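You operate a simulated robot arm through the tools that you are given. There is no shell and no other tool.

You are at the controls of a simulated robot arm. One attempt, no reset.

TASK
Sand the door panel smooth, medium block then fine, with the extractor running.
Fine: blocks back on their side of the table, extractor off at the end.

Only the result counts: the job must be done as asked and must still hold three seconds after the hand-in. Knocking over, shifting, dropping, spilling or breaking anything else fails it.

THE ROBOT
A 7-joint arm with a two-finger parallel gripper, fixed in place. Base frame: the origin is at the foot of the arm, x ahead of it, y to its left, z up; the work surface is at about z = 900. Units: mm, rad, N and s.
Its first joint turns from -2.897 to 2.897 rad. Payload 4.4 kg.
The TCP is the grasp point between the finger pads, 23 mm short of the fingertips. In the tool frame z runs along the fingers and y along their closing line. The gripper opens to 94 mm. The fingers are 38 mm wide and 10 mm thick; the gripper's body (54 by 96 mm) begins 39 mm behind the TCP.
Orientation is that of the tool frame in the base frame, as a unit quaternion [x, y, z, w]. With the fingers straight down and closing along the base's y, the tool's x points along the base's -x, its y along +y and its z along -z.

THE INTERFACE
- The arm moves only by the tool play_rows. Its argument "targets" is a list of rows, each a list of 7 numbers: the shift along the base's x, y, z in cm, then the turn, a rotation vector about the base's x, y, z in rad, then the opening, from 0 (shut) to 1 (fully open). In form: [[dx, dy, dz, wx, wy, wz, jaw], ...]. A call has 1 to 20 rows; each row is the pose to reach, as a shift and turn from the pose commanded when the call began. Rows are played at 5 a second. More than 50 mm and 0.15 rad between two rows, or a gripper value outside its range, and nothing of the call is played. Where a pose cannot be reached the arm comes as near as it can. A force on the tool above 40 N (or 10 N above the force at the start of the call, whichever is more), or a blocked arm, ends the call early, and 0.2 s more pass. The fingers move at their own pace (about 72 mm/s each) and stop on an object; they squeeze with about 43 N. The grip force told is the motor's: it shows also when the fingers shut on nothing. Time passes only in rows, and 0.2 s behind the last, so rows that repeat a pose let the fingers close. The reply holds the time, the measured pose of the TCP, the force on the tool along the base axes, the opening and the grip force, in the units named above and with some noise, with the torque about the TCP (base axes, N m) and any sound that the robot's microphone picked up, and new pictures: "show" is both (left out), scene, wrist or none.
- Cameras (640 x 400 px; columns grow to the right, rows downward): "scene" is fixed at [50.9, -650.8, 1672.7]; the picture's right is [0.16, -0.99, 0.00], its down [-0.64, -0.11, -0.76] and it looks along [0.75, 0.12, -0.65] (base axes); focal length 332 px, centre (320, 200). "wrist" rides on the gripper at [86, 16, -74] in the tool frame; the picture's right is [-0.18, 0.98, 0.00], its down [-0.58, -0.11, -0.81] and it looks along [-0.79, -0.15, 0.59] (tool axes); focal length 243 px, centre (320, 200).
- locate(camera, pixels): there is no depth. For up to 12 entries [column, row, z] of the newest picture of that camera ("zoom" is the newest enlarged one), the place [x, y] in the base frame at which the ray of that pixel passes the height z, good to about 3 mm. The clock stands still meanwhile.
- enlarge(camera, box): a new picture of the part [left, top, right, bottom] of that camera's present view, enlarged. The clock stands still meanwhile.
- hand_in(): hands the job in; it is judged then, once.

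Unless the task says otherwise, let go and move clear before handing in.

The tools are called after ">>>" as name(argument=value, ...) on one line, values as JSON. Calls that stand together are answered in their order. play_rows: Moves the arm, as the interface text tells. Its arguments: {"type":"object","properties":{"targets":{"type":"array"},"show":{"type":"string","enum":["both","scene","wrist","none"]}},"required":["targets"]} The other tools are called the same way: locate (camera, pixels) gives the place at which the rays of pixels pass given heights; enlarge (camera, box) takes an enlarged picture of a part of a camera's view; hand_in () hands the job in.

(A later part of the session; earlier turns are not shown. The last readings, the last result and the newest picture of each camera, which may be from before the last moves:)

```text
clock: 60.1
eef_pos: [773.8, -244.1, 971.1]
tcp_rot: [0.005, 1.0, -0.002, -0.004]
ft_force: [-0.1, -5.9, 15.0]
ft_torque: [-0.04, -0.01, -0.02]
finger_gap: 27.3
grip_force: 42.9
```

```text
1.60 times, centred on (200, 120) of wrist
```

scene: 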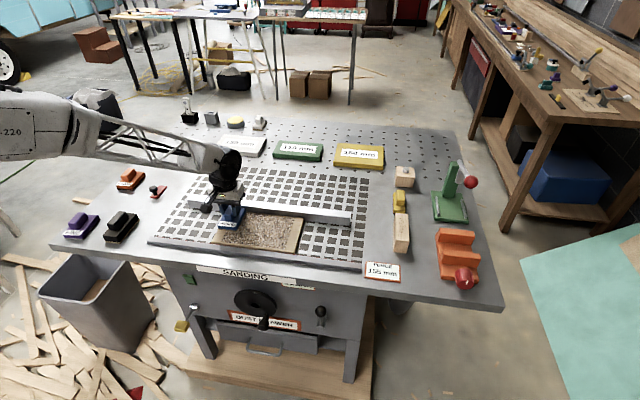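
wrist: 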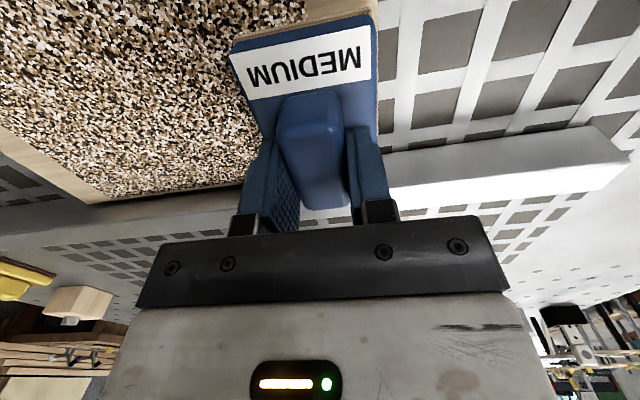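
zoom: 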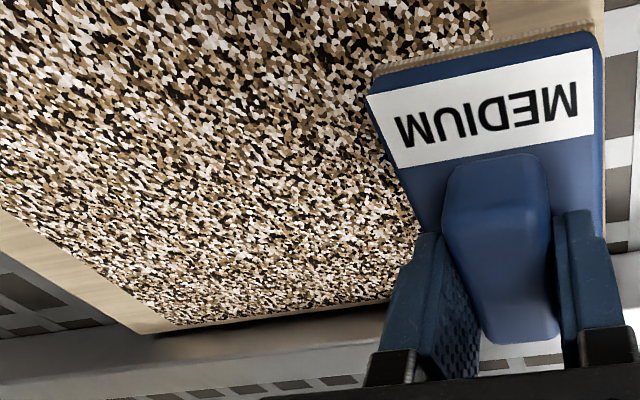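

The fence-side band now looks uniform with the rest. I'll do another back-and-forth there to make it complete, then lift and inspect.

>>> play_rows(targets=[[0.1, 0, 0, 0, 0, 0, 0], [0.1, -1.5, 0, 0, 0, 0, 0], [0.1, -4.5, 0, 0, 0, 0, 0], [0.1, -7.5, 0, 0, 0, 0, 0], [0.1, -10.5, 0, 0, 0, 0, 0], [0.1, -13.5, 0, 0, 0, 0, 0], [0.1, -16.5, 0, 0, 0, 0, 0], [0.1, -18.5, 0, 0, 0, 0, 0], [0.1, -19.3, 0, 0, 0, 0, 0], [-2.2, -18.5, 0, 0, 0, 0, 0], [-2.2, -16.5, 0, 0, 0, 0, 0], [-2.2, -13.5, 0, 0, 0, 0, 0], [-2.2, -10.5, 0, 0, 0, 0, 0], [-2.2, -7.5, 0, 0, 0, 0, 0], [-2.2, -4.5, 0, 0, 0, 0, 0], [-2.2, -1.5, 0, 0, 0, 0, 0], [-2.2, 0, 0, 0, 0, 0, 0], [-2.2, 0, 1, 0, 0, 0, 0], [-2.2, 0, 5, 0, 0, 0, 0], [-2.2, 4, 8, 0, 0, 0, 0]])

>>> enlarge(camera="scene", box=[210, 200, 310, 260])

```text
clock: 64.3
eef_pos: [753.1, -205.0, 1050.2]
tcp_rot: [0.004, 1.0, -0.001, -0.004]
ft_force: [-0.4, 0.4, -2.1]
ft_torque: [-0.02, 0.01, 0.0]
finger_gap: 27.5
grip_force: 43.6
```

scene: 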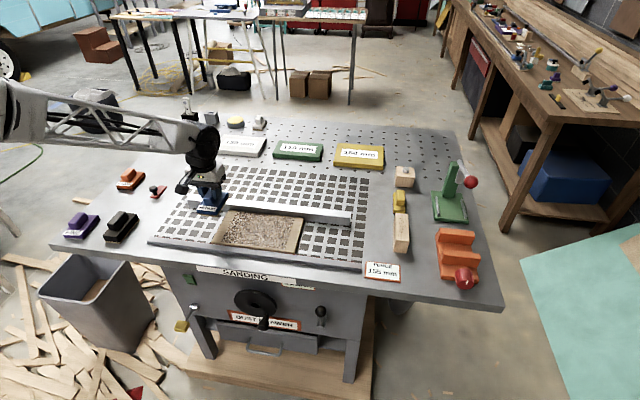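
wrist: 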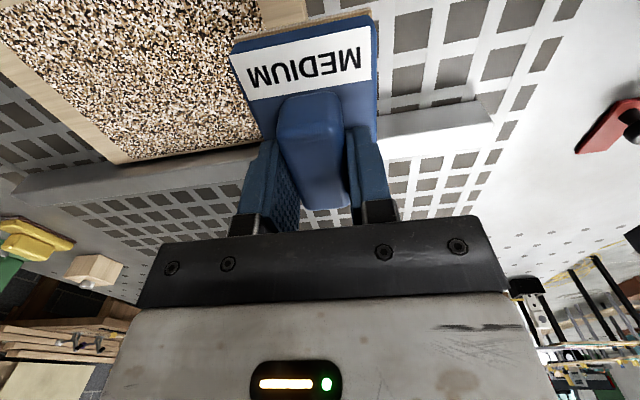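

```text
6.40 times, centred on (260, 230) of scene
```

zoom: 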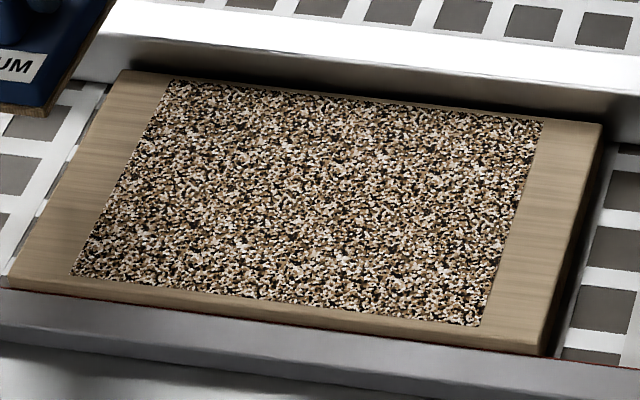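

Texture looks uniform; I'll zoom in on the edges to verify that no rough rim remains.

>>> enlarge(camera="scene", box=[210, 200, 260, 250])

>>> enlarge(camera="scene", box=[260, 205, 310, 260])

>>> enlarge(camera="wrist", box=[0, 0, 300, 180])

```text
8.00 times, centred on (235, 225) of scene
```

zoom: 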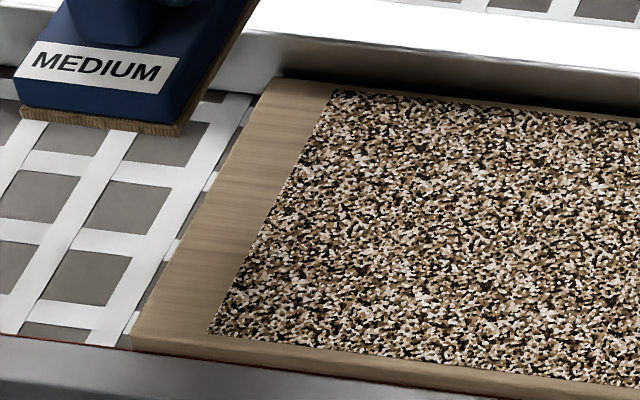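

```text
7.27 times, centred on (285, 232) of scene
```

zoom: 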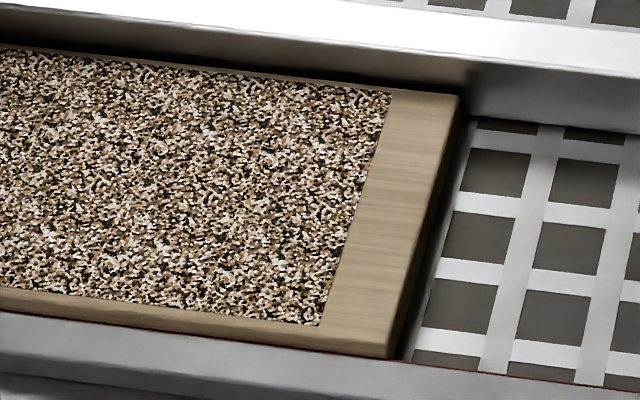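

```text
2.13 times, centred on (150, 90) of wrist
```

zoom: 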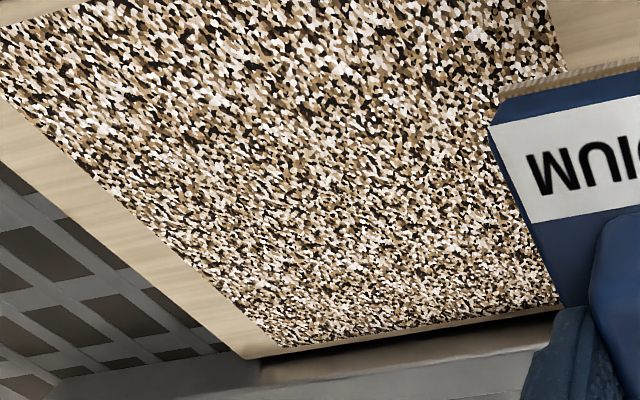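

The surface is uniform to all edges. Now I'll return the medium block to its place at (798,222.5).

>>> play_rows(targets=[[0.3, 3, 0.4, 0, 0, 0, 0], [0.8, 7, 0.4, 0, 0, 0, 0], [1.3, 11.5, 0.4, 0, 0, 0, 0], [1.8, 16, 0.4, 0, 0, 0, 0], [2.3, 20.5, 0.4, 0, 0, 0, 0], [2.8, 25, 0.4, 0, 0, 0, 0], [3.3, 29.5, 0.4, 0, 0, 0, 0], [3.8, 34, 0.4, 0, 0, 0, 0], [4.2, 38.5, 0.4, 0, 0, 0, 0], [4.5, 41.5, 0.4, 0, 0, 0.05, 0], [4.5, 42.7, 0, 0, 0, 0.085, 0], [4.5, 42.75, -3, 0, 0, 0.085, 0], [4.5, 42.75, -6, 0, 0, 0.085, 0], [4.5, 42.75, -8, 0, 0, 0.085, 0], [4.5, 42.75, -8.8, 0, 0, 0.085, 0], [4.5, 42.75, -8.8, 0, 0, 0.085, 0]])

```text
clock: 67.7
eef_pos: [798.7, 223.0, 964.7]
tcp_rot: [-0.038, 0.999, -0.002, -0.003]
ft_force: [-0.3, -0.6, -1.1]
ft_torque: [-0.05, 0.0, -0.02]
finger_gap: 27.5
grip_force: 42.8
```

scene: 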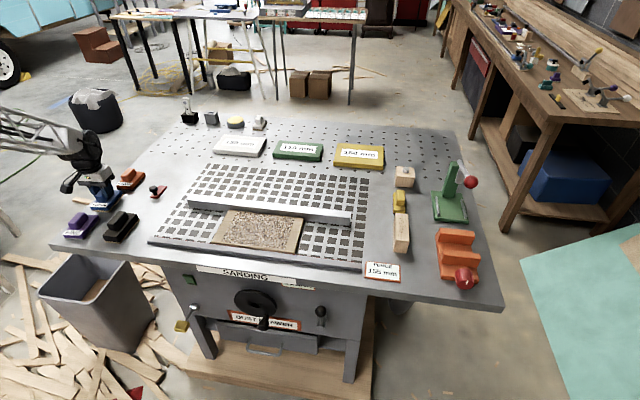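
wrist: 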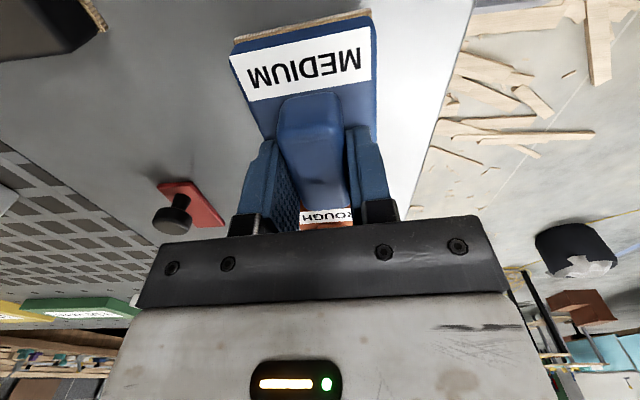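

The block is 12 mm above its spot. I'll lower it to contact and read the force.

>>> play_rows(targets=[[0, 0, -0.6, 0, 0, 0, 0], [0, 0, -1.0, 0, 0, 0, 0], [0, 0, -1.2, 0, 0, 0, 0], [0, 0, -1.25, 0, 0, 0, 0], [0, 0, -1.25, 0, 0, 0, 0]], show="none")

```text
clock: 68.9
eef_pos: [798.2, 223.4, 951.6]
tcp_rot: [-0.037, 0.999, -0.002, -0.003]
ft_force: [1.3, -0.5, 7.6]
ft_torque: [0.22, 0.28, 0.0]
finger_gap: 27.4
grip_force: 43.0
```

It's on the table (7.6 N). Opening the gripper and rising.

>>> play_rows(targets=[[0, 0, 0, 0, 0, 0, 0.4], [0, 0, 0, 0, 0, 0, 0.7], [0, 0, 0, 0, 0, 0, 1], [0, 0, 0, 0, 0, 0, 1], [0, 0, 1, 0, 0, 0, 1], [0, 0, 4, 0, 0, 0, 1], [0, 0, 7, 0, 0, 0, 1], [-3, 0, 8.5, 0, 0, 0, 1], [-7, 0, 8.5, 0, 0, 0, 1], [-11, 0.5, 8.5, 0, 0, 0, 1], [-12, 0.5, 8.5, 0, 0, 0, 1]])

>>> enlarge(camera="wrist", box=[240, 0, 400, 130])

>>> enlarge(camera="scene", box=[56, 165, 152, 245])

```text
clock: 71.3
eef_pos: [678.1, 228.7, 1036.3]
tcp_rot: [-0.037, 0.999, -0.002, -0.004]
ft_force: [0.2, -0.6, -0.8]
ft_torque: [0.01, 0.02, -0.02]
finger_gap: 93.8
grip_force: 0.0
```

scene: 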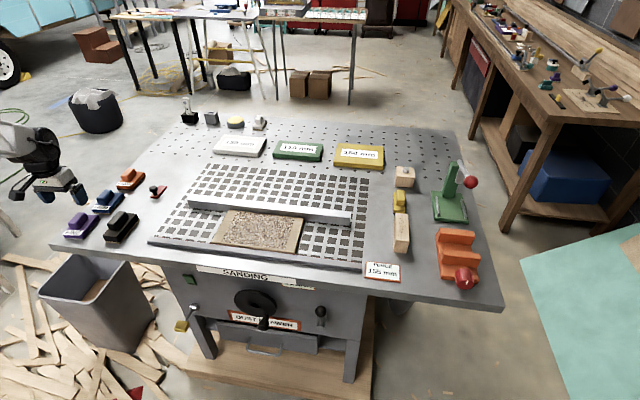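
wrist: 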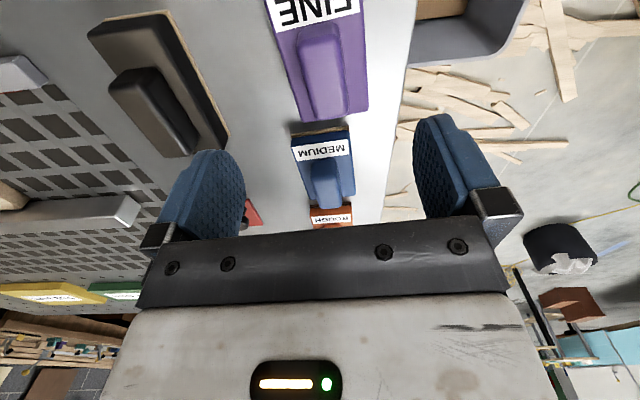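

```text
3.08 times, centred on (320, 65) of wrist
```

zoom: 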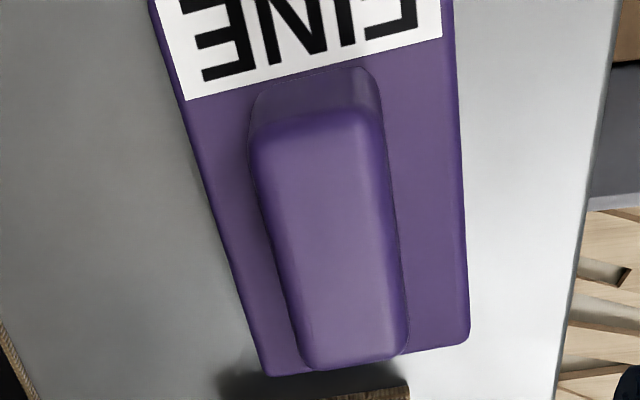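

```text
5.00 times, centred on (104, 205) of scene
```

zoom: 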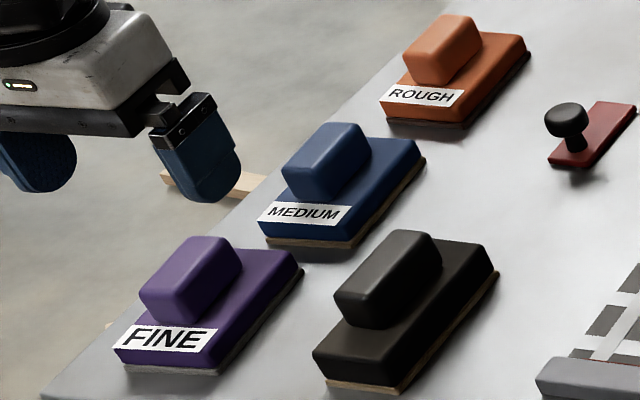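

>>> locate(camera="wrist", pixels=[[303.1, 42.3, 948], [336.9, 39, 948], [316.1, 116.3, 948], [346, 113, 948], [303.7, 121.5, 925], [368, 110, 925], [279, 35, 925], [365, 30, 925]])

```text
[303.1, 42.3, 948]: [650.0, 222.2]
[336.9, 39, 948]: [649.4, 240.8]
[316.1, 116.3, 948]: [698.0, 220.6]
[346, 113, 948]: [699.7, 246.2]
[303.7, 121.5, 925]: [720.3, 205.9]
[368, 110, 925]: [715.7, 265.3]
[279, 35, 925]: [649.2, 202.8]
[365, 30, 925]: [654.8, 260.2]
```

The medium block sits back in place. The fine block's handle center is about (677,233) with similar yaw; descending on it with open fingers.

>>> play_rows(targets=[[0, 0.45, -2, 0, 0, 0, 1], [0, 0.45, -4, 0, 0, 0, 1], [0, 0.45, -5.5, 0, 0, 0, 1], [0, 0.45, -6.5, 0, 0, 0, 1], [0, 0.45, -7.4, 0, 0, 0, 1], [0, 0.45, -8, 0, 0, 0, 1], [0, 0.45, -8.4, 0, 0, 0, 1], [0, 0.45, -8.4, 0, 0, 0, 1]])

>>> enlarge(camera="scene", box=[40, 165, 136, 245])

```text
clock: 73.1
eef_pos: [678.7, 234.3, 952.5]
tcp_rot: [-0.038, 0.999, -0.001, -0.004]
ft_force: [0.4, 0.7, 0.1]
ft_torque: [0.02, -0.02, 0.04]
finger_gap: 94.1
grip_force: 0.1
```

scene: 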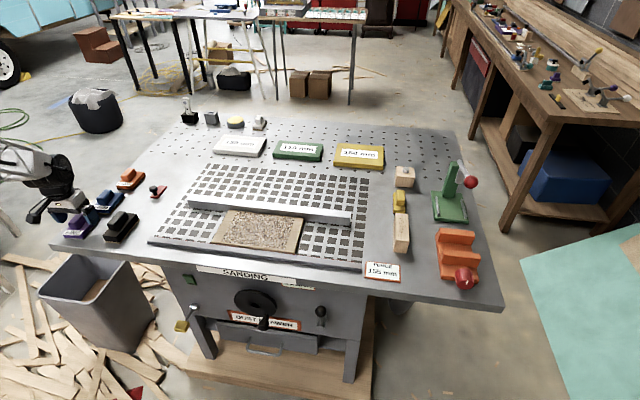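
wrist: 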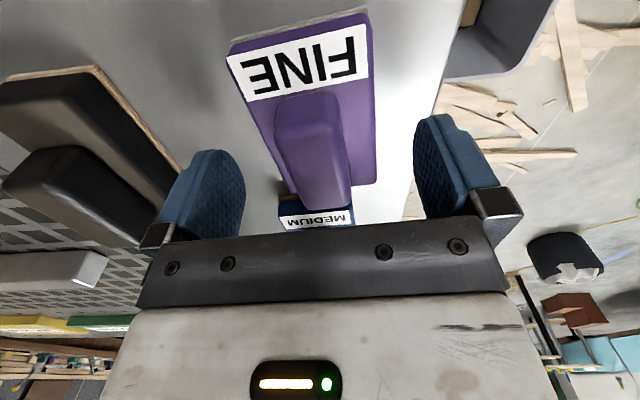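

```text
5.00 times, centred on (88, 205) of scene
```

zoom: 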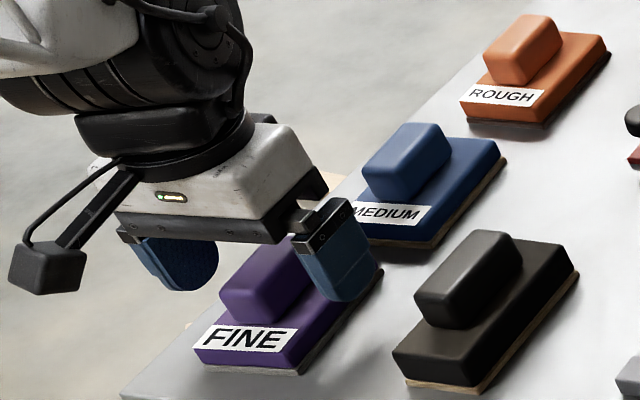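

The wrist view matches the earlier successful pre-grasp. Closing on the fine block and lifting.

>>> play_rows(targets=[[0, 0, 0, 0, 0, 0, 0.6], [0, 0, 0, 0, 0, 0, 0.45], [0, 0, 0, 0, 0, 0, 0.3], [0, 0, 0, 0, 0, 0, 0.15], [0, 0, 0, 0, 0, 0, 0], [0, 0, 0, 0, 0, 0, 0]], show="none")

>>> play_rows(targets=[[0, 0, 1, 0, 0, 0, 0], [0, 0, 3, 0, 0, 0, 0], [0, 0, 6, 0, 0, 0, 0], [0, 0, 9, 0, 0, 0, 0], [0, 0, 10, 0, 0, -0.08, 0], [0, 0, 10, 0, 0, -0.08, 0]])

>>> enlarge(camera="scene", box=[40, 165, 136, 245])

```text
clock: 74.5
eef_pos: [678.0, 232.1, 951.3]
tcp_rot: [-0.037, 0.999, -0.002, -0.003]
ft_force: [-0.4, 0.6, 1.2]
ft_torque: [0.07, 0.07, -0.01]
finger_gap: 27.3
grip_force: 43.3
```

```text
clock: 75.9
eef_pos: [677.6, 232.4, 1052.5]
tcp_rot: [0.003, 1.0, -0.003, -0.003]
ft_force: [0.0, 0.4, -0.9]
ft_torque: [0.01, 0.01, 0.02]
finger_gap: 27.4
grip_force: 42.7
```

scene: 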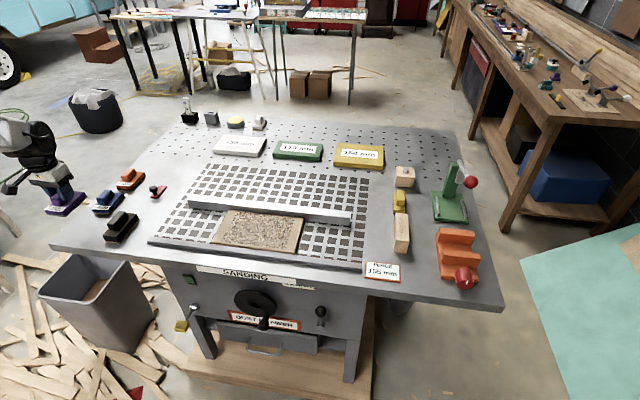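
wrist: 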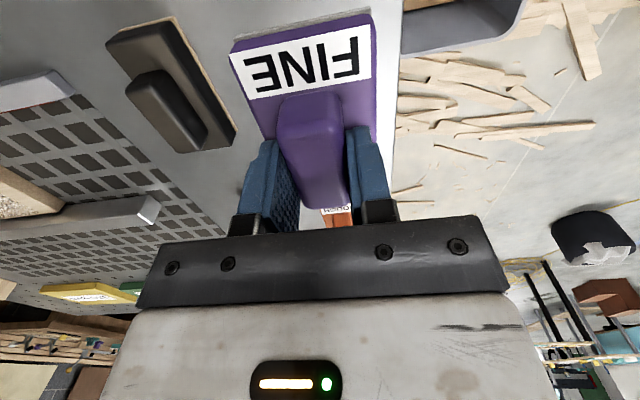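

```text
5.00 times, centred on (88, 205) of scene
```

zoom: 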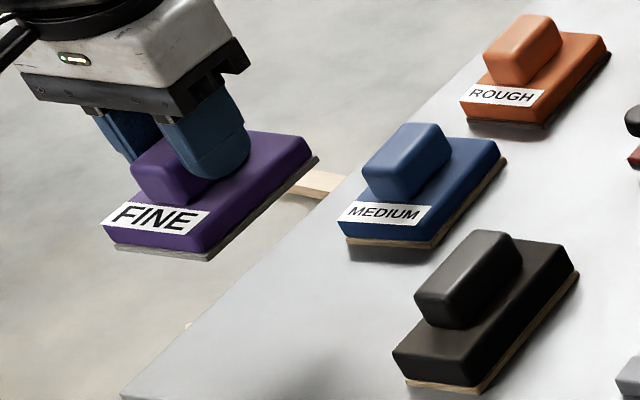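

Fine block held. Carrying it over to the panel's ledge-side start at (727,-247).

>>> play_rows(targets=[[0.3, -3, 0, 0, 0, 0, 0], [0.8, -7, 0, 0, 0, 0, 0], [1.3, -11.5, 0, 0, 0, 0, 0], [1.8, -16, 0, 0, 0, 0, 0], [2.3, -20.5, 0, 0, 0, 0, 0], [2.8, -25, 0, 0, 0, 0, 0], [3.3, -29.5, 0, 0, 0, 0, 0], [3.8, -34, 0, 0, 0, 0, 0], [4.3, -38.5, 0, 0, 0, 0, 0], [4.7, -43, 0, 0, 0, 0, 0], [4.9, -46.5, -1, 0, 0, 0, 0], [4.9, -47.9, -3, 0, 0, 0, 0], [4.9, -47.9, -5.5, 0, 0, 0, 0], [4.9, -47.9, -7, 0, 0, 0, 0], [4.9, -47.9, -7.6, 0, 0, 0, 0], [4.9, -47.9, -7.6, 0, 0, 0, 0]])

>>> enlarge(camera="scene", box=[200, 180, 320, 270])

>>> play_rows(targets=[[0, 0, -0.3, 0, 0, 0, 0], [0, 0, -0.45, 0, 0, 0, 0], [0, 0, -0.45, 0, 0, 0, 0]], show="none")

```text
clock: 79.3
eef_pos: [725.9, -246.9, 975.9]
tcp_rot: [0.003, 1.0, -0.002, -0.003]
ft_force: [1.0, 0.5, -0.4]
ft_torque: [-0.01, 0.01, 0.01]
finger_gap: 27.5
grip_force: 43.1
```

scene: 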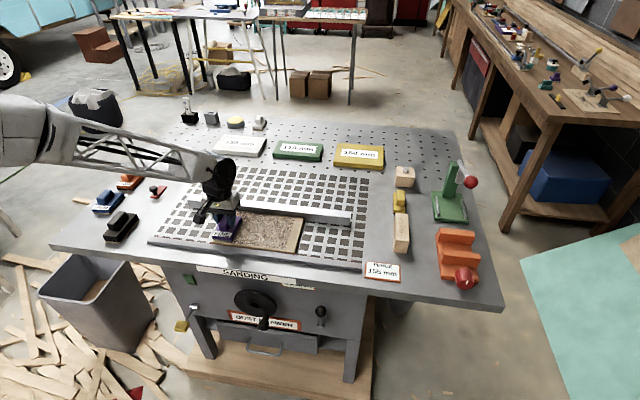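
wrist: 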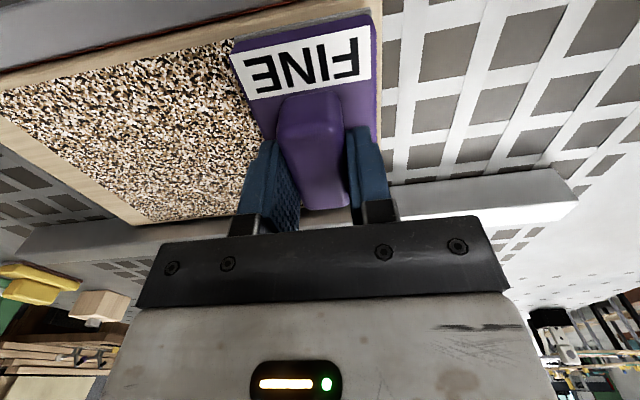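

```text
4.44 times, centred on (260, 225) of scene
```

zoom: 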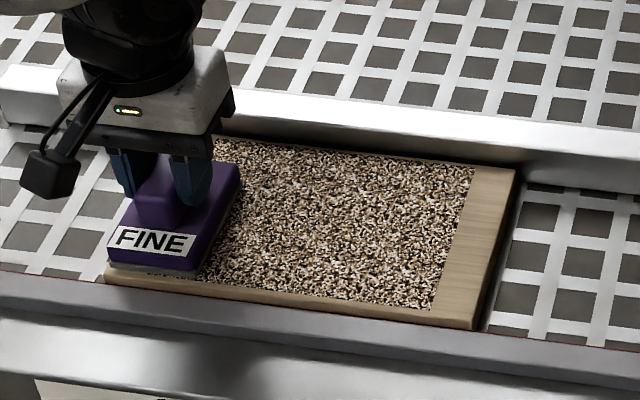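

```text
clock: 80.1
eef_pos: [727.2, -246.4, 972.5]
tcp_rot: [0.003, 1.0, -0.001, -0.003]
ft_force: [-2.2, 0.6, 10.5]
ft_torque: [0.27, 0.45, 0.03]
finger_gap: 27.3
grip_force: 43.1
```

Contact at 10.5 N. A thin texture strip shows in front of the block, so I'll shift 4 mm toward the ledge and make passes.

>>> play_rows(targets=[[-0.4, 0, -0.02, 0, 0, 0, 0], [-0.4, -1.5, -0.02, 0, 0, 0, 0], [-0.4, -4, -0.02, 0, 0, 0, 0], [-0.4, -6.5, -0.02, 0, 0, 0, 0], [-0.4, -9, -0.02, 0, 0, 0, 0], [-0.4, -11.5, -0.02, 0, 0, 0, 0], [-0.4, -14, -0.02, 0, 0, 0, 0], [-0.4, -16.5, -0.02, 0, 0, 0, 0], [-0.4, -18.2, -0.02, 0, 0, 0, 0], [-0.4, -19, -0.02, 0, 0, 0, 0]])

>>> enlarge(camera="scene", box=[210, 190, 310, 260])

>>> enlarge(camera="wrist", box=[200, 0, 640, 240])

```text
clock: 82.3
eef_pos: [722.3, -436.7, 972.2]
tcp_rot: [0.003, 1.0, -0.002, -0.003]
ft_force: [1.0, 7.8, 18.3]
ft_torque: [0.22, -0.05, 0.01]
finger_gap: 27.4
grip_force: 43.3
```

scene: 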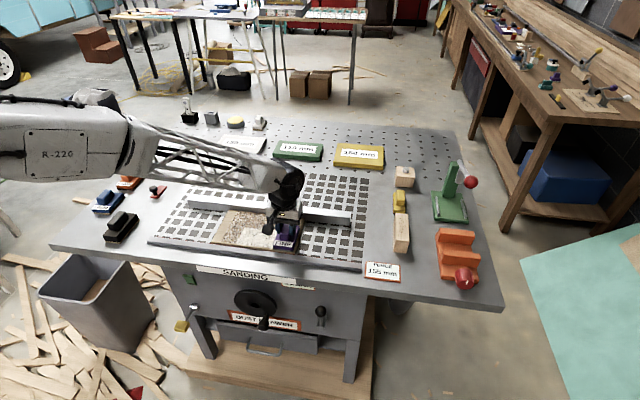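
wrist: 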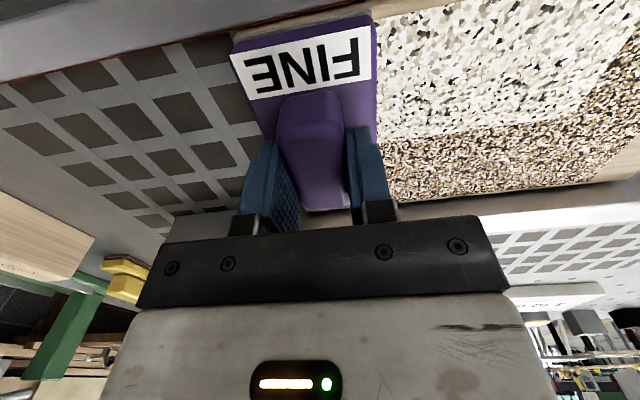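

```text
5.71 times, centred on (260, 225) of scene
```

zoom: 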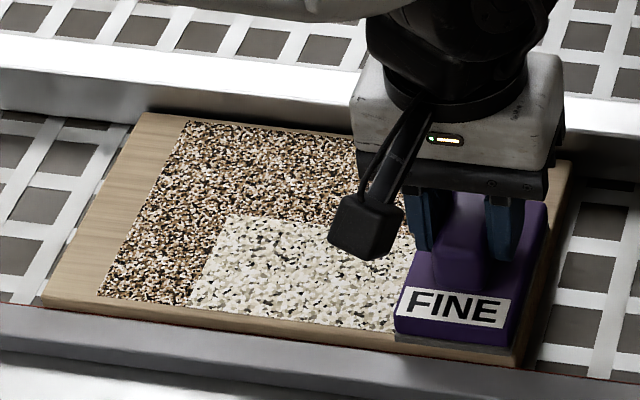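

```text
1.45 times, centred on (420, 120) of wrist
```

zoom: 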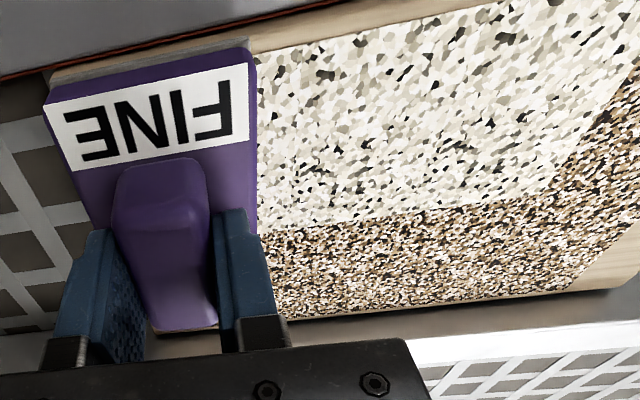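

The fine pass turns the surface pale. The start area at left isn't done yet; return pass over the whole length now.

>>> play_rows(targets=[[0, 0.5, 0, 0, 0, 0, 0], [0, 2, 0, 0, 0, 0, 0], [0, 4.5, 0, 0, 0, 0, 0], [0, 7, 0, 0, 0, 0, 0], [0, 9.5, 0, 0, 0, 0, 0], [0, 12, 0, 0, 0, 0, 0], [0, 14.5, 0, 0, 0, 0, 0], [0, 17, 0, 0, 0, 0, 0], [0, 19, 0, 0, 0, 0, 0], [0, 20, 0, 0, 0, 0, 0], [0, 19, 0, 0, 0, 0, 0], [0, 17, 0, 0, 0, 0, 0], [0, 14.5, 0, 0, 0, 0, 0], [0, 12, 0, 0, 0, 0, 0], [0, 9.5, 0, 0, 0, 0, 0], [0, 7, 0, 0, 0, 0, 0], [0, 4.5, 0, 0, 0, 0, 0], [0, 2, 0, 0, 0, 0, 0], [0, 0.5, 0, 0, 0, 0, 0], [0, 0, 0, 0, 0, 0, 0]])

>>> enlarge(camera="scene", box=[210, 190, 310, 260])

>>> enlarge(camera="wrist", box=[200, 0, 640, 240])

```text
clock: 86.5
eef_pos: [723.0, -436.4, 973.1]
tcp_rot: [0.002, 1.0, -0.002, -0.004]
ft_force: [0.4, 12.4, 29.9]
ft_torque: [0.28, -0.29, 0.11]
finger_gap: 27.3
grip_force: 43.2
```

scene: 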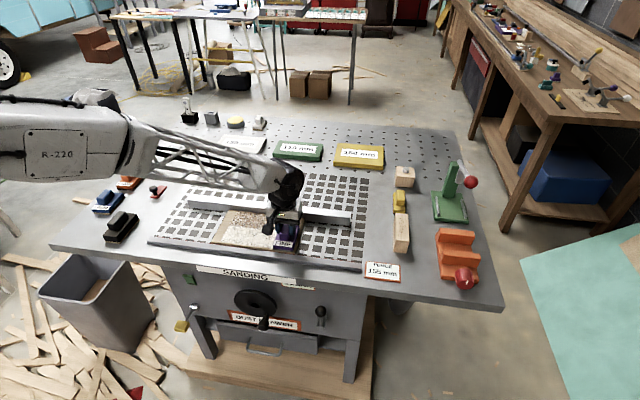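
wrist: 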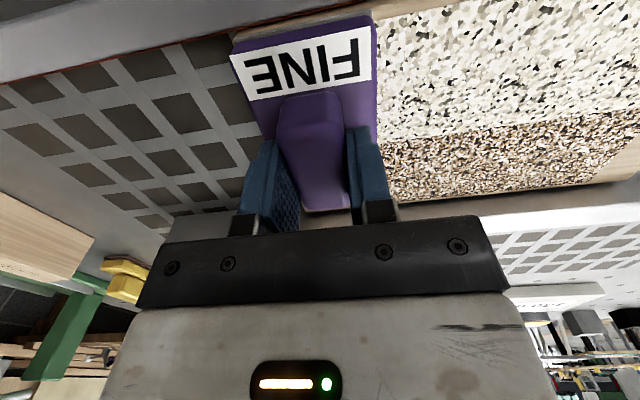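

```text
5.71 times, centred on (260, 225) of scene
```

zoom: 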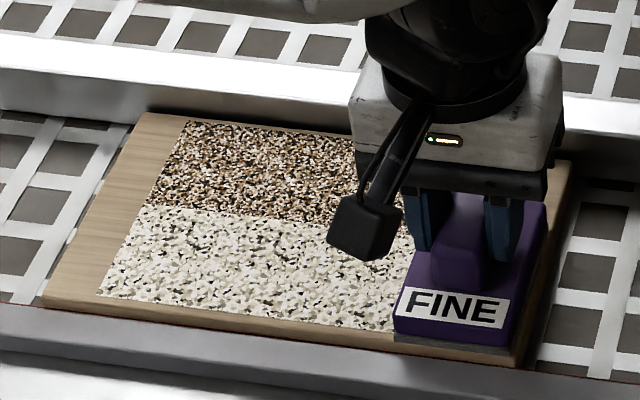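

```text
1.45 times, centred on (420, 120) of wrist
```

zoom: 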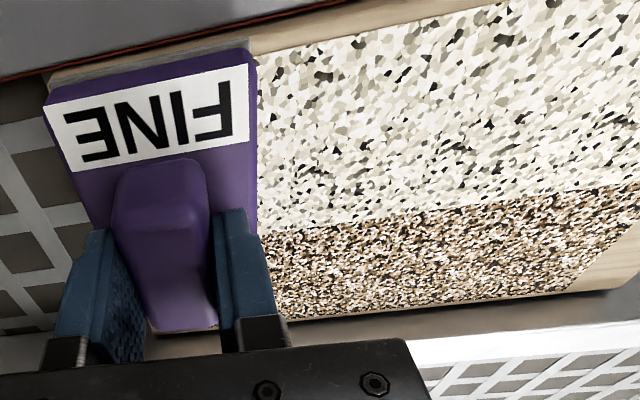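

The ledge-side band is uniformly pale. Easing pressure a bit and moving to the fence-side band at x≈768, checking the gap.

>>> play_rows(targets=[[0, 1, 0.03, 0, 0, 0, 0], [1, 3, 0.03, 0, 0, 0, 0], [2.2, 5, 0.03, 0, 0, 0, 0], [3.4, 7, 0.03, 0, 0, 0, 0], [4.3, 8, 0.03, 0, 0, 0, 0], [4.5, 8.6, 0.03, 0, 0, 0, 0]])

>>> enlarge(camera="scene", box=[255, 195, 305, 230])

```text
clock: 87.9
eef_pos: [767.3, -350.6, 970.6]
tcp_rot: [0.003, 1.0, -0.001, -0.003]
ft_force: [-3.1, -9.7, 27.6]
ft_torque: [-0.11, 0.04, 0.05]
finger_gap: 27.4
grip_force: 42.6
```

scene: 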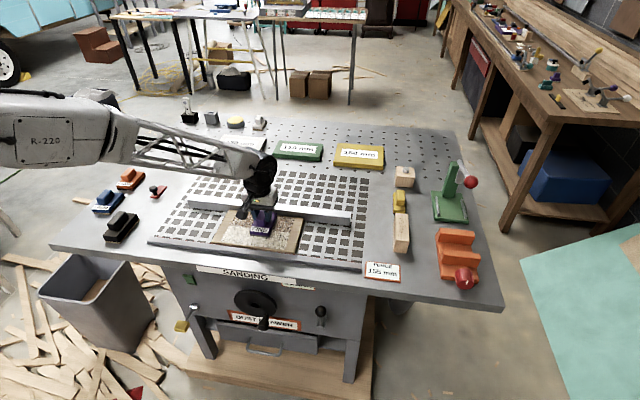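
wrist: 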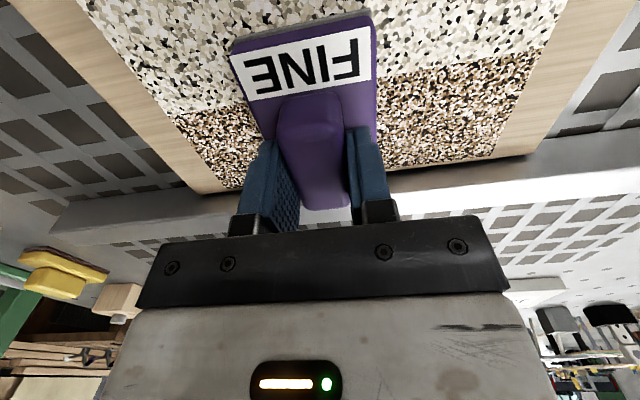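

```text
11.43 times, centred on (280, 212) of scene
```

zoom: 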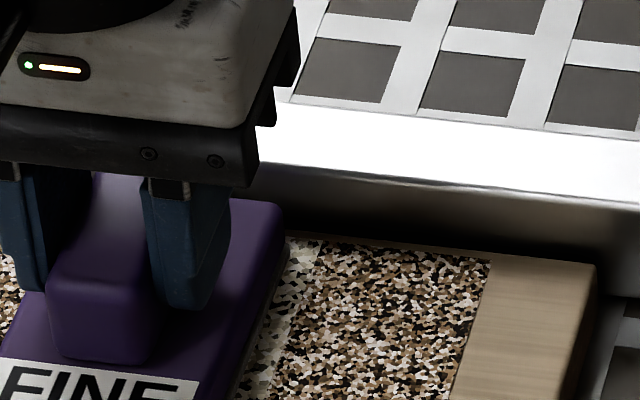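

Same clearance as with the medium block, so x≈773 is right again. Stroking the fence-side band.

>>> play_rows(targets=[[0.3, 0, 0.02, 0, 0, 0, 0], [0.55, -1.5, 0.02, 0, 0, 0, 0], [0.55, -4, 0.02, 0, 0, 0, 0], [0.55, -6.5, 0.02, 0, 0, 0, 0], [0.55, -8, 0.02, 0, 0, 0, 0], [0.55, -8.7, 0.02, 0, 0, 0, 0], [0.55, -8, 0.02, 0, 0, 0, 0], [0.55, -6, 0.02, 0, 0, 0, 0], [0.55, -3.5, 0.02, 0, 0, 0, 0], [0.55, -1, 0.02, 0, 0, 0, 0], [0.55, 1.5, 0.02, 0, 0, 0, 0], [0.55, 4, 0.02, 0, 0, 0, 0], [0.55, 6.5, 0.02, 0, 0, 0, 0], [0.55, 8.7, 0.02, 0, 0, 0, 0], [0.55, 10.2, 0.02, 0, 0, 0, 0], [0.55, 11, 0.02, 0, 0, 0, 0]])

>>> enlarge(camera="scene", box=[210, 190, 310, 260])

```text
clock: 91.3
eef_pos: [772.7, -240.0, 971.1]
tcp_rot: [0.003, 1.0, -0.002, -0.004]
ft_force: [-0.1, -0.3, -0.7]
ft_torque: [-0.01, -0.01, 0.0]
finger_gap: 27.1
grip_force: 43.1
```

scene: 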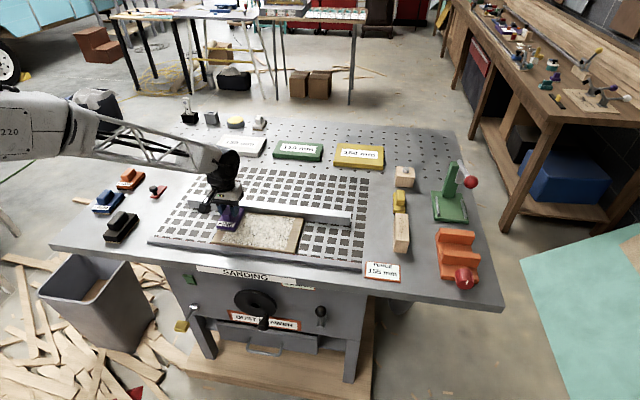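
wrist: 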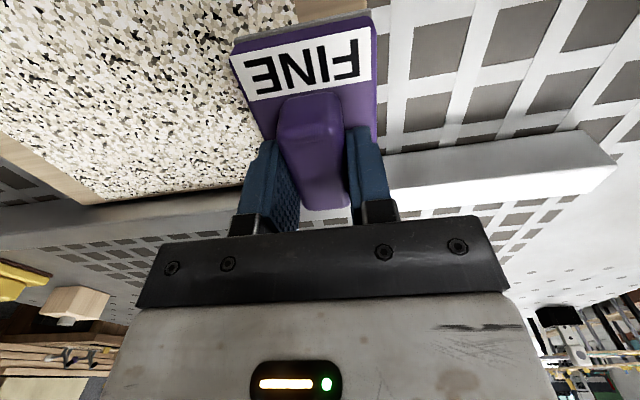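

```text
5.71 times, centred on (260, 225) of scene
```

zoom: 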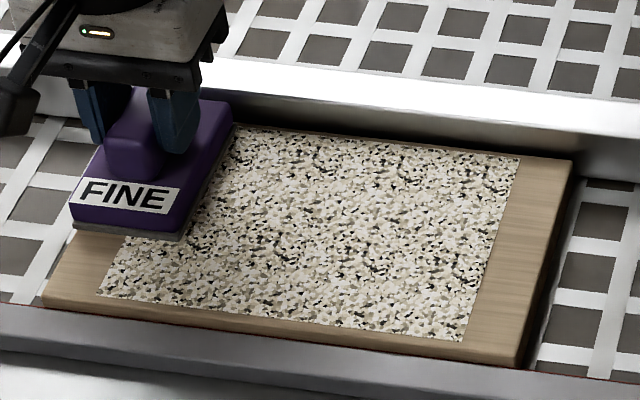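

Pressure fell to zero at this left end, so I'll press down again slightly and repeat a full back-and-forth there.

>>> play_rows(targets=[[0, -0.5, -0.05, 0, 0, 0, 0], [0, -0.5, -0.08, 0, 0, 0, 0], [0, -2, -0.08, 0, 0, 0, 0], [0, -4.5, -0.08, 0, 0, 0, 0], [0, -7, -0.08, 0, 0, 0, 0], [0, -9.5, -0.06, 0, 0, 0, 0], [0, -12, -0.05, 0, 0, 0, 0], [0, -14.5, -0.04, 0, 0, 0, 0], [0, -17, -0.03, 0, 0, 0, 0], [0, -19, -0.03, 0, 0, 0, 0], [0, -19.6, -0.03, 0, 0, 0, 0], [0, -19, -0.03, 0, 0, 0, 0], [0, -17, -0.03, 0, 0, 0, 0], [0, -14.5, -0.03, 0, 0, 0, 0], [0, -12, -0.04, 0, 0, 0, 0], [0, -9.5, -0.05, 0, 0, 0, 0], [0, -7, -0.07, 0, 0, 0, 0], [0, -4.5, -0.08, 0, 0, 0, 0], [0, -2, -0.1, 0, 0, 0, 0], [0, -0.5, -0.1, 0, 0, 0, 0]])

```text
clock: 95.5
eef_pos: [773.0, -245.8, 972.5]
tcp_rot: [0.003, 1.0, -0.002, -0.002]
ft_force: [-1.9, -7.6, 16.8]
ft_torque: [-0.05, 0.03, 0.01]
finger_gap: 27.6
grip_force: 42.9
```

scene: 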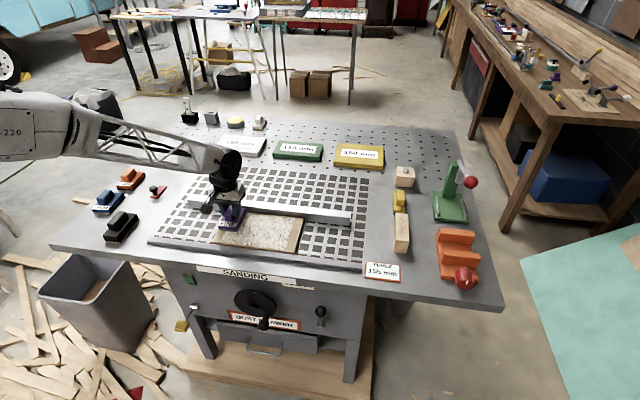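
wrist: 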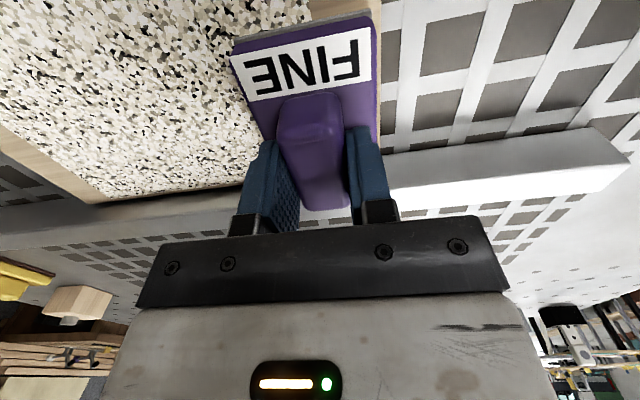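

Contact held this time (17 N). One more pass along the middle, then lift off and inspect.

>>> play_rows(targets=[[-1, -0.5, 0.02, 0, 0, 0, 0], [-2.3, -2, 0.02, 0, 0, 0, 0], [-2.3, -4.5, 0.02, 0, 0, 0, 0], [-2.3, -7, 0.02, 0, 0, 0, 0], [-2.3, -9.5, 0.02, 0, 0, 0, 0], [-2.3, -12, 0.02, 0, 0, 0, 0], [-2.3, -14.5, 0.02, 0, 0, 0, 0], [-2.3, -17, 0.02, 0, 0, 0, 0], [-2.3, -18.8, 0.02, 0, 0, 0, 0], [-2.3, -17, 0.02, 0, 0, 0, 0], [-2.3, -13.5, 0.02, 0, 0, 0, 0], [-2.3, -10, 0.02, 0, 0, 0, 0], [-2.3, -6.5, 0.02, 0, 0, 0, 0], [-2.3, -3, 0.02, 0, 0, 0, 0], [-2.3, -0.5, 0.02, 0, 0, 0, 0], [-2.3, 0.3, 0.02, 0, 0, 0, 0], [-2.3, 0.3, 1, 0, 0, 0, 0], [-2.3, 0.3, 5, 0, 0, 0, 0], [-2.3, 4, 8, 0, 0, 0, 0]])

>>> enlarge(camera="scene", box=[210, 200, 260, 250])

>>> enlarge(camera="scene", box=[260, 205, 310, 260])

>>> enlarge(camera="wrist", box=[0, 0, 300, 180])

```text
clock: 99.5
eef_pos: [748.8, -205.3, 1049.5]
tcp_rot: [0.003, 1.0, -0.001, -0.005]
ft_force: [0.0, 1.0, -1.3]
ft_torque: [-0.04, 0.0, -0.01]
finger_gap: 27.3
grip_force: 42.9
```

scene: 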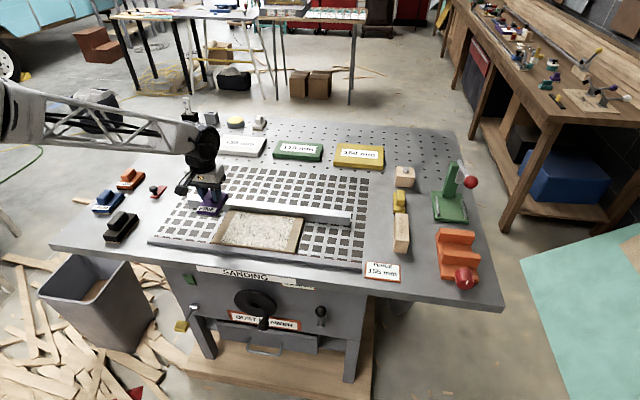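
wrist: 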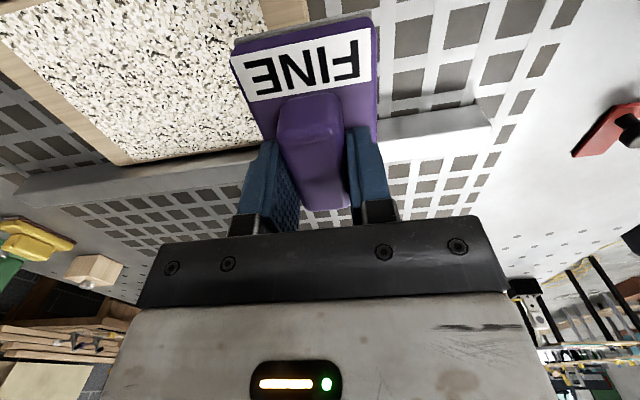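

```text
8.00 times, centred on (235, 225) of scene
```

zoom: 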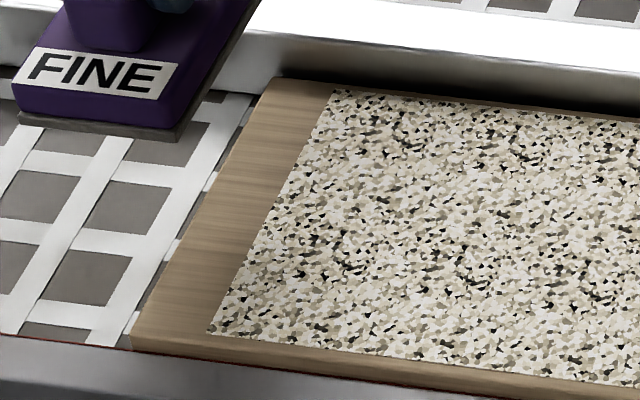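

```text
7.27 times, centred on (285, 232) of scene
```

zoom: 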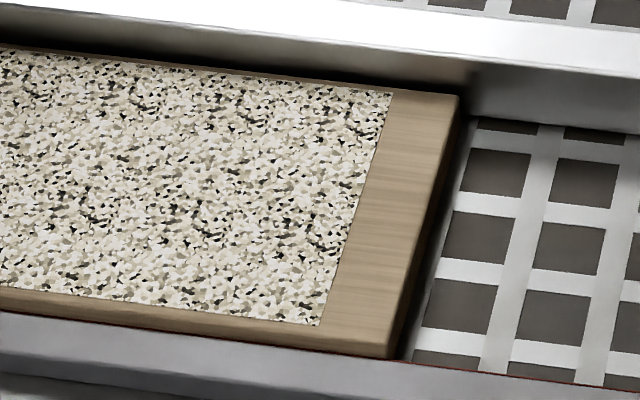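

```text
2.13 times, centred on (150, 90) of wrist
```

zoom: 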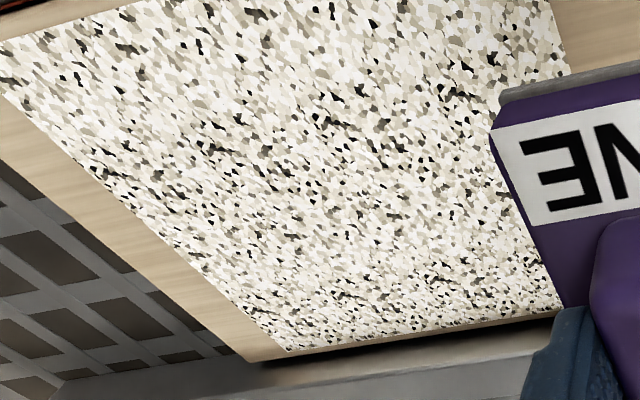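

The whole rough area is uniformly pale to every edge, and the panel hasn't moved. Returning the fine block to its spot at (678,232.5).

>>> play_rows(targets=[[-0.5, 3, 0.4, 0, 0, 0, 0], [-1.2, 7, 0.4, 0, 0, 0, 0], [-1.9, 11.5, 0.4, 0, 0, 0, 0], [-2.6, 16, 0.4, 0, 0, 0, 0], [-3.3, 20.5, 0.4, 0, 0, 0, 0], [-4, 25, 0.4, 0, 0, 0, 0], [-4.8, 29.5, 0.4, 0, 0, 0, 0], [-5.6, 34, 0.4, 0, 0, 0, 0], [-6.3, 38.5, 0.4, 0, 0, 0, 0], [-6.9, 42, 0.4, 0, 0, 0.05, 0], [-7.1, 43.8, 0, 0, 0, 0.08, 0], [-7.1, 43.8, -3, 0, 0, 0.08, 0], [-7.1, 43.8, -6, 0, 0, 0.08, 0], [-7.1, 43.8, -8, 0, 0, 0.08, 0], [-7.1, 43.8, -9, 0, 0, 0.08, 0], [-7.1, 43.8, -9, 0, 0, 0.08, 0]])

>>> enlarge(camera="scene", box=[40, 165, 136, 245])

```text
clock: 102.9
eef_pos: [678.1, 233.2, 962.8]
tcp_rot: [-0.037, 0.999, -0.003, -0.004]
ft_force: [-0.6, 0.2, -1.0]
ft_torque: [0.01, 0.03, -0.04]
finger_gap: 27.6
grip_force: 43.2
```

scene: 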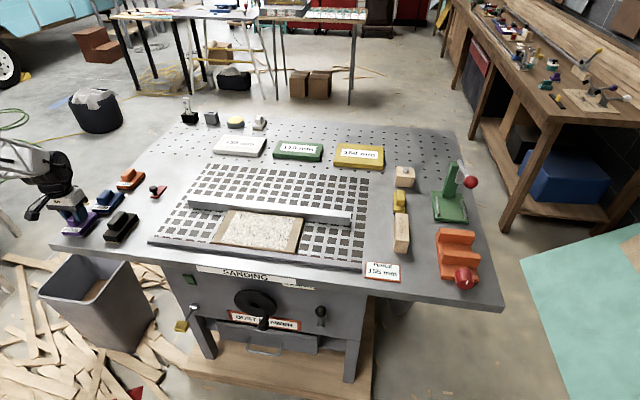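
wrist: 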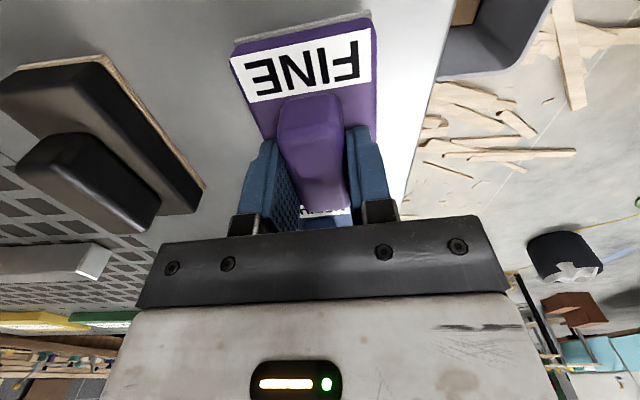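

```text
5.00 times, centred on (88, 205) of scene
```

zoom: 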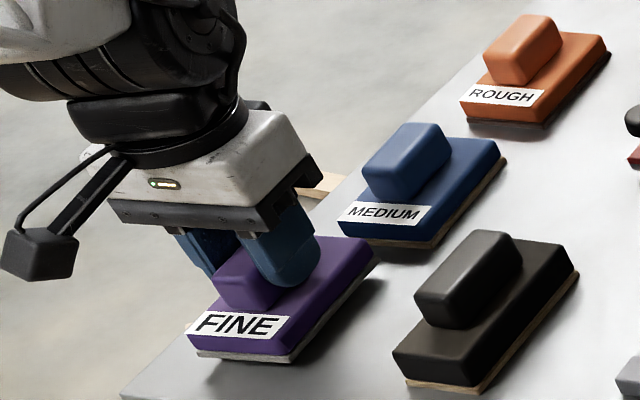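

Fine block is about 11 mm above its place; lowering to contact.

>>> play_rows(targets=[[0, 0, -0.6, 0, 0, 0, 0], [0, 0, -0.9, 0, 0, 0, 0], [0, 0, -1.1, 0, 0, 0, 0], [0, 0, -1.15, 0, 0, 0, 0], [0, 0, -1.15, 0, 0, 0, 0]], show="none")

```text
clock: 104.1
eef_pos: [679.1, 232.6, 950.8]
tcp_rot: [-0.037, 0.999, -0.001, -0.002]
ft_force: [-6.7, -3.3, 37.8]
ft_torque: [-0.03, 0.74, 0.07]
finger_gap: 27.3
grip_force: 43.1
```

It's firmly on the table (38 N), so I'll ease up 0.5 mm, open, and rise straight up.

>>> play_rows(targets=[[0, 0, 0.06, 0, 0, 0, 0], [0, 0, 0.06, 0, 0, 0, 0.4], [0, 0, 0.06, 0, 0, 0, 0.7], [0, 0, 0.06, 0, 0, 0, 1], [0, 0, 0.06, 0, 0, 0, 1], [0, 0, 1, 0, 0, 0, 1], [0, 0, 4, 0, 0, 0, 1], [0, 0, 8, 0, 0, 0, 1], [-3, -2, 10, 0, 0, -0.08, 1], [-7, -4, 10, 0, 0, -0.08, 1], [-11, -6, 10, 0, 0, -0.08, 1], [-15, -8, 10, 0, 0, -0.08, 1], [-15, -8, 10, 0, 0, -0.08, 1]])

>>> enlarge(camera="scene", box=[56, 165, 152, 245])

```text
clock: 106.9
eef_pos: [528.2, 152.1, 1047.8]
tcp_rot: [0.003, 1.0, -0.002, -0.003]
ft_force: [0.1, 0.0, 1.1]
ft_torque: [-0.02, 0.01, 0.01]
finger_gap: 93.9
grip_force: 0.1
```

scene: 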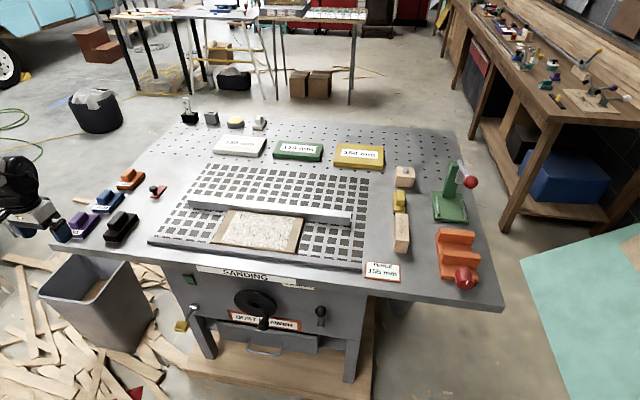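
wrist: 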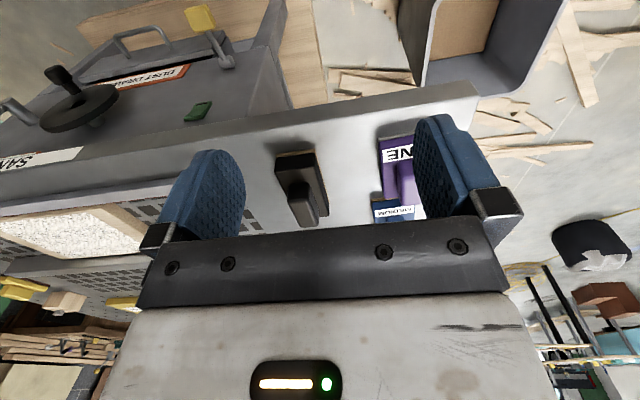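

```text
5.00 times, centred on (104, 205) of scene
```

zoom: 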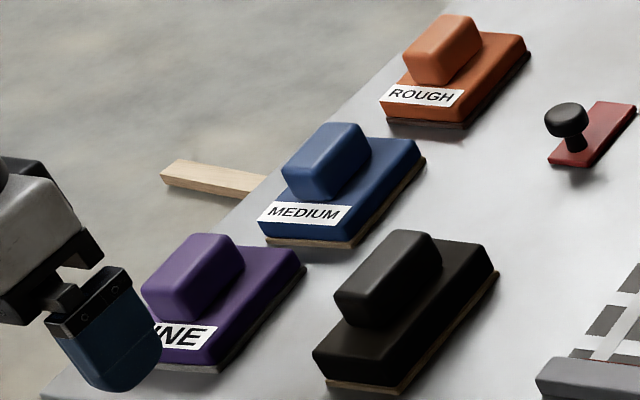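

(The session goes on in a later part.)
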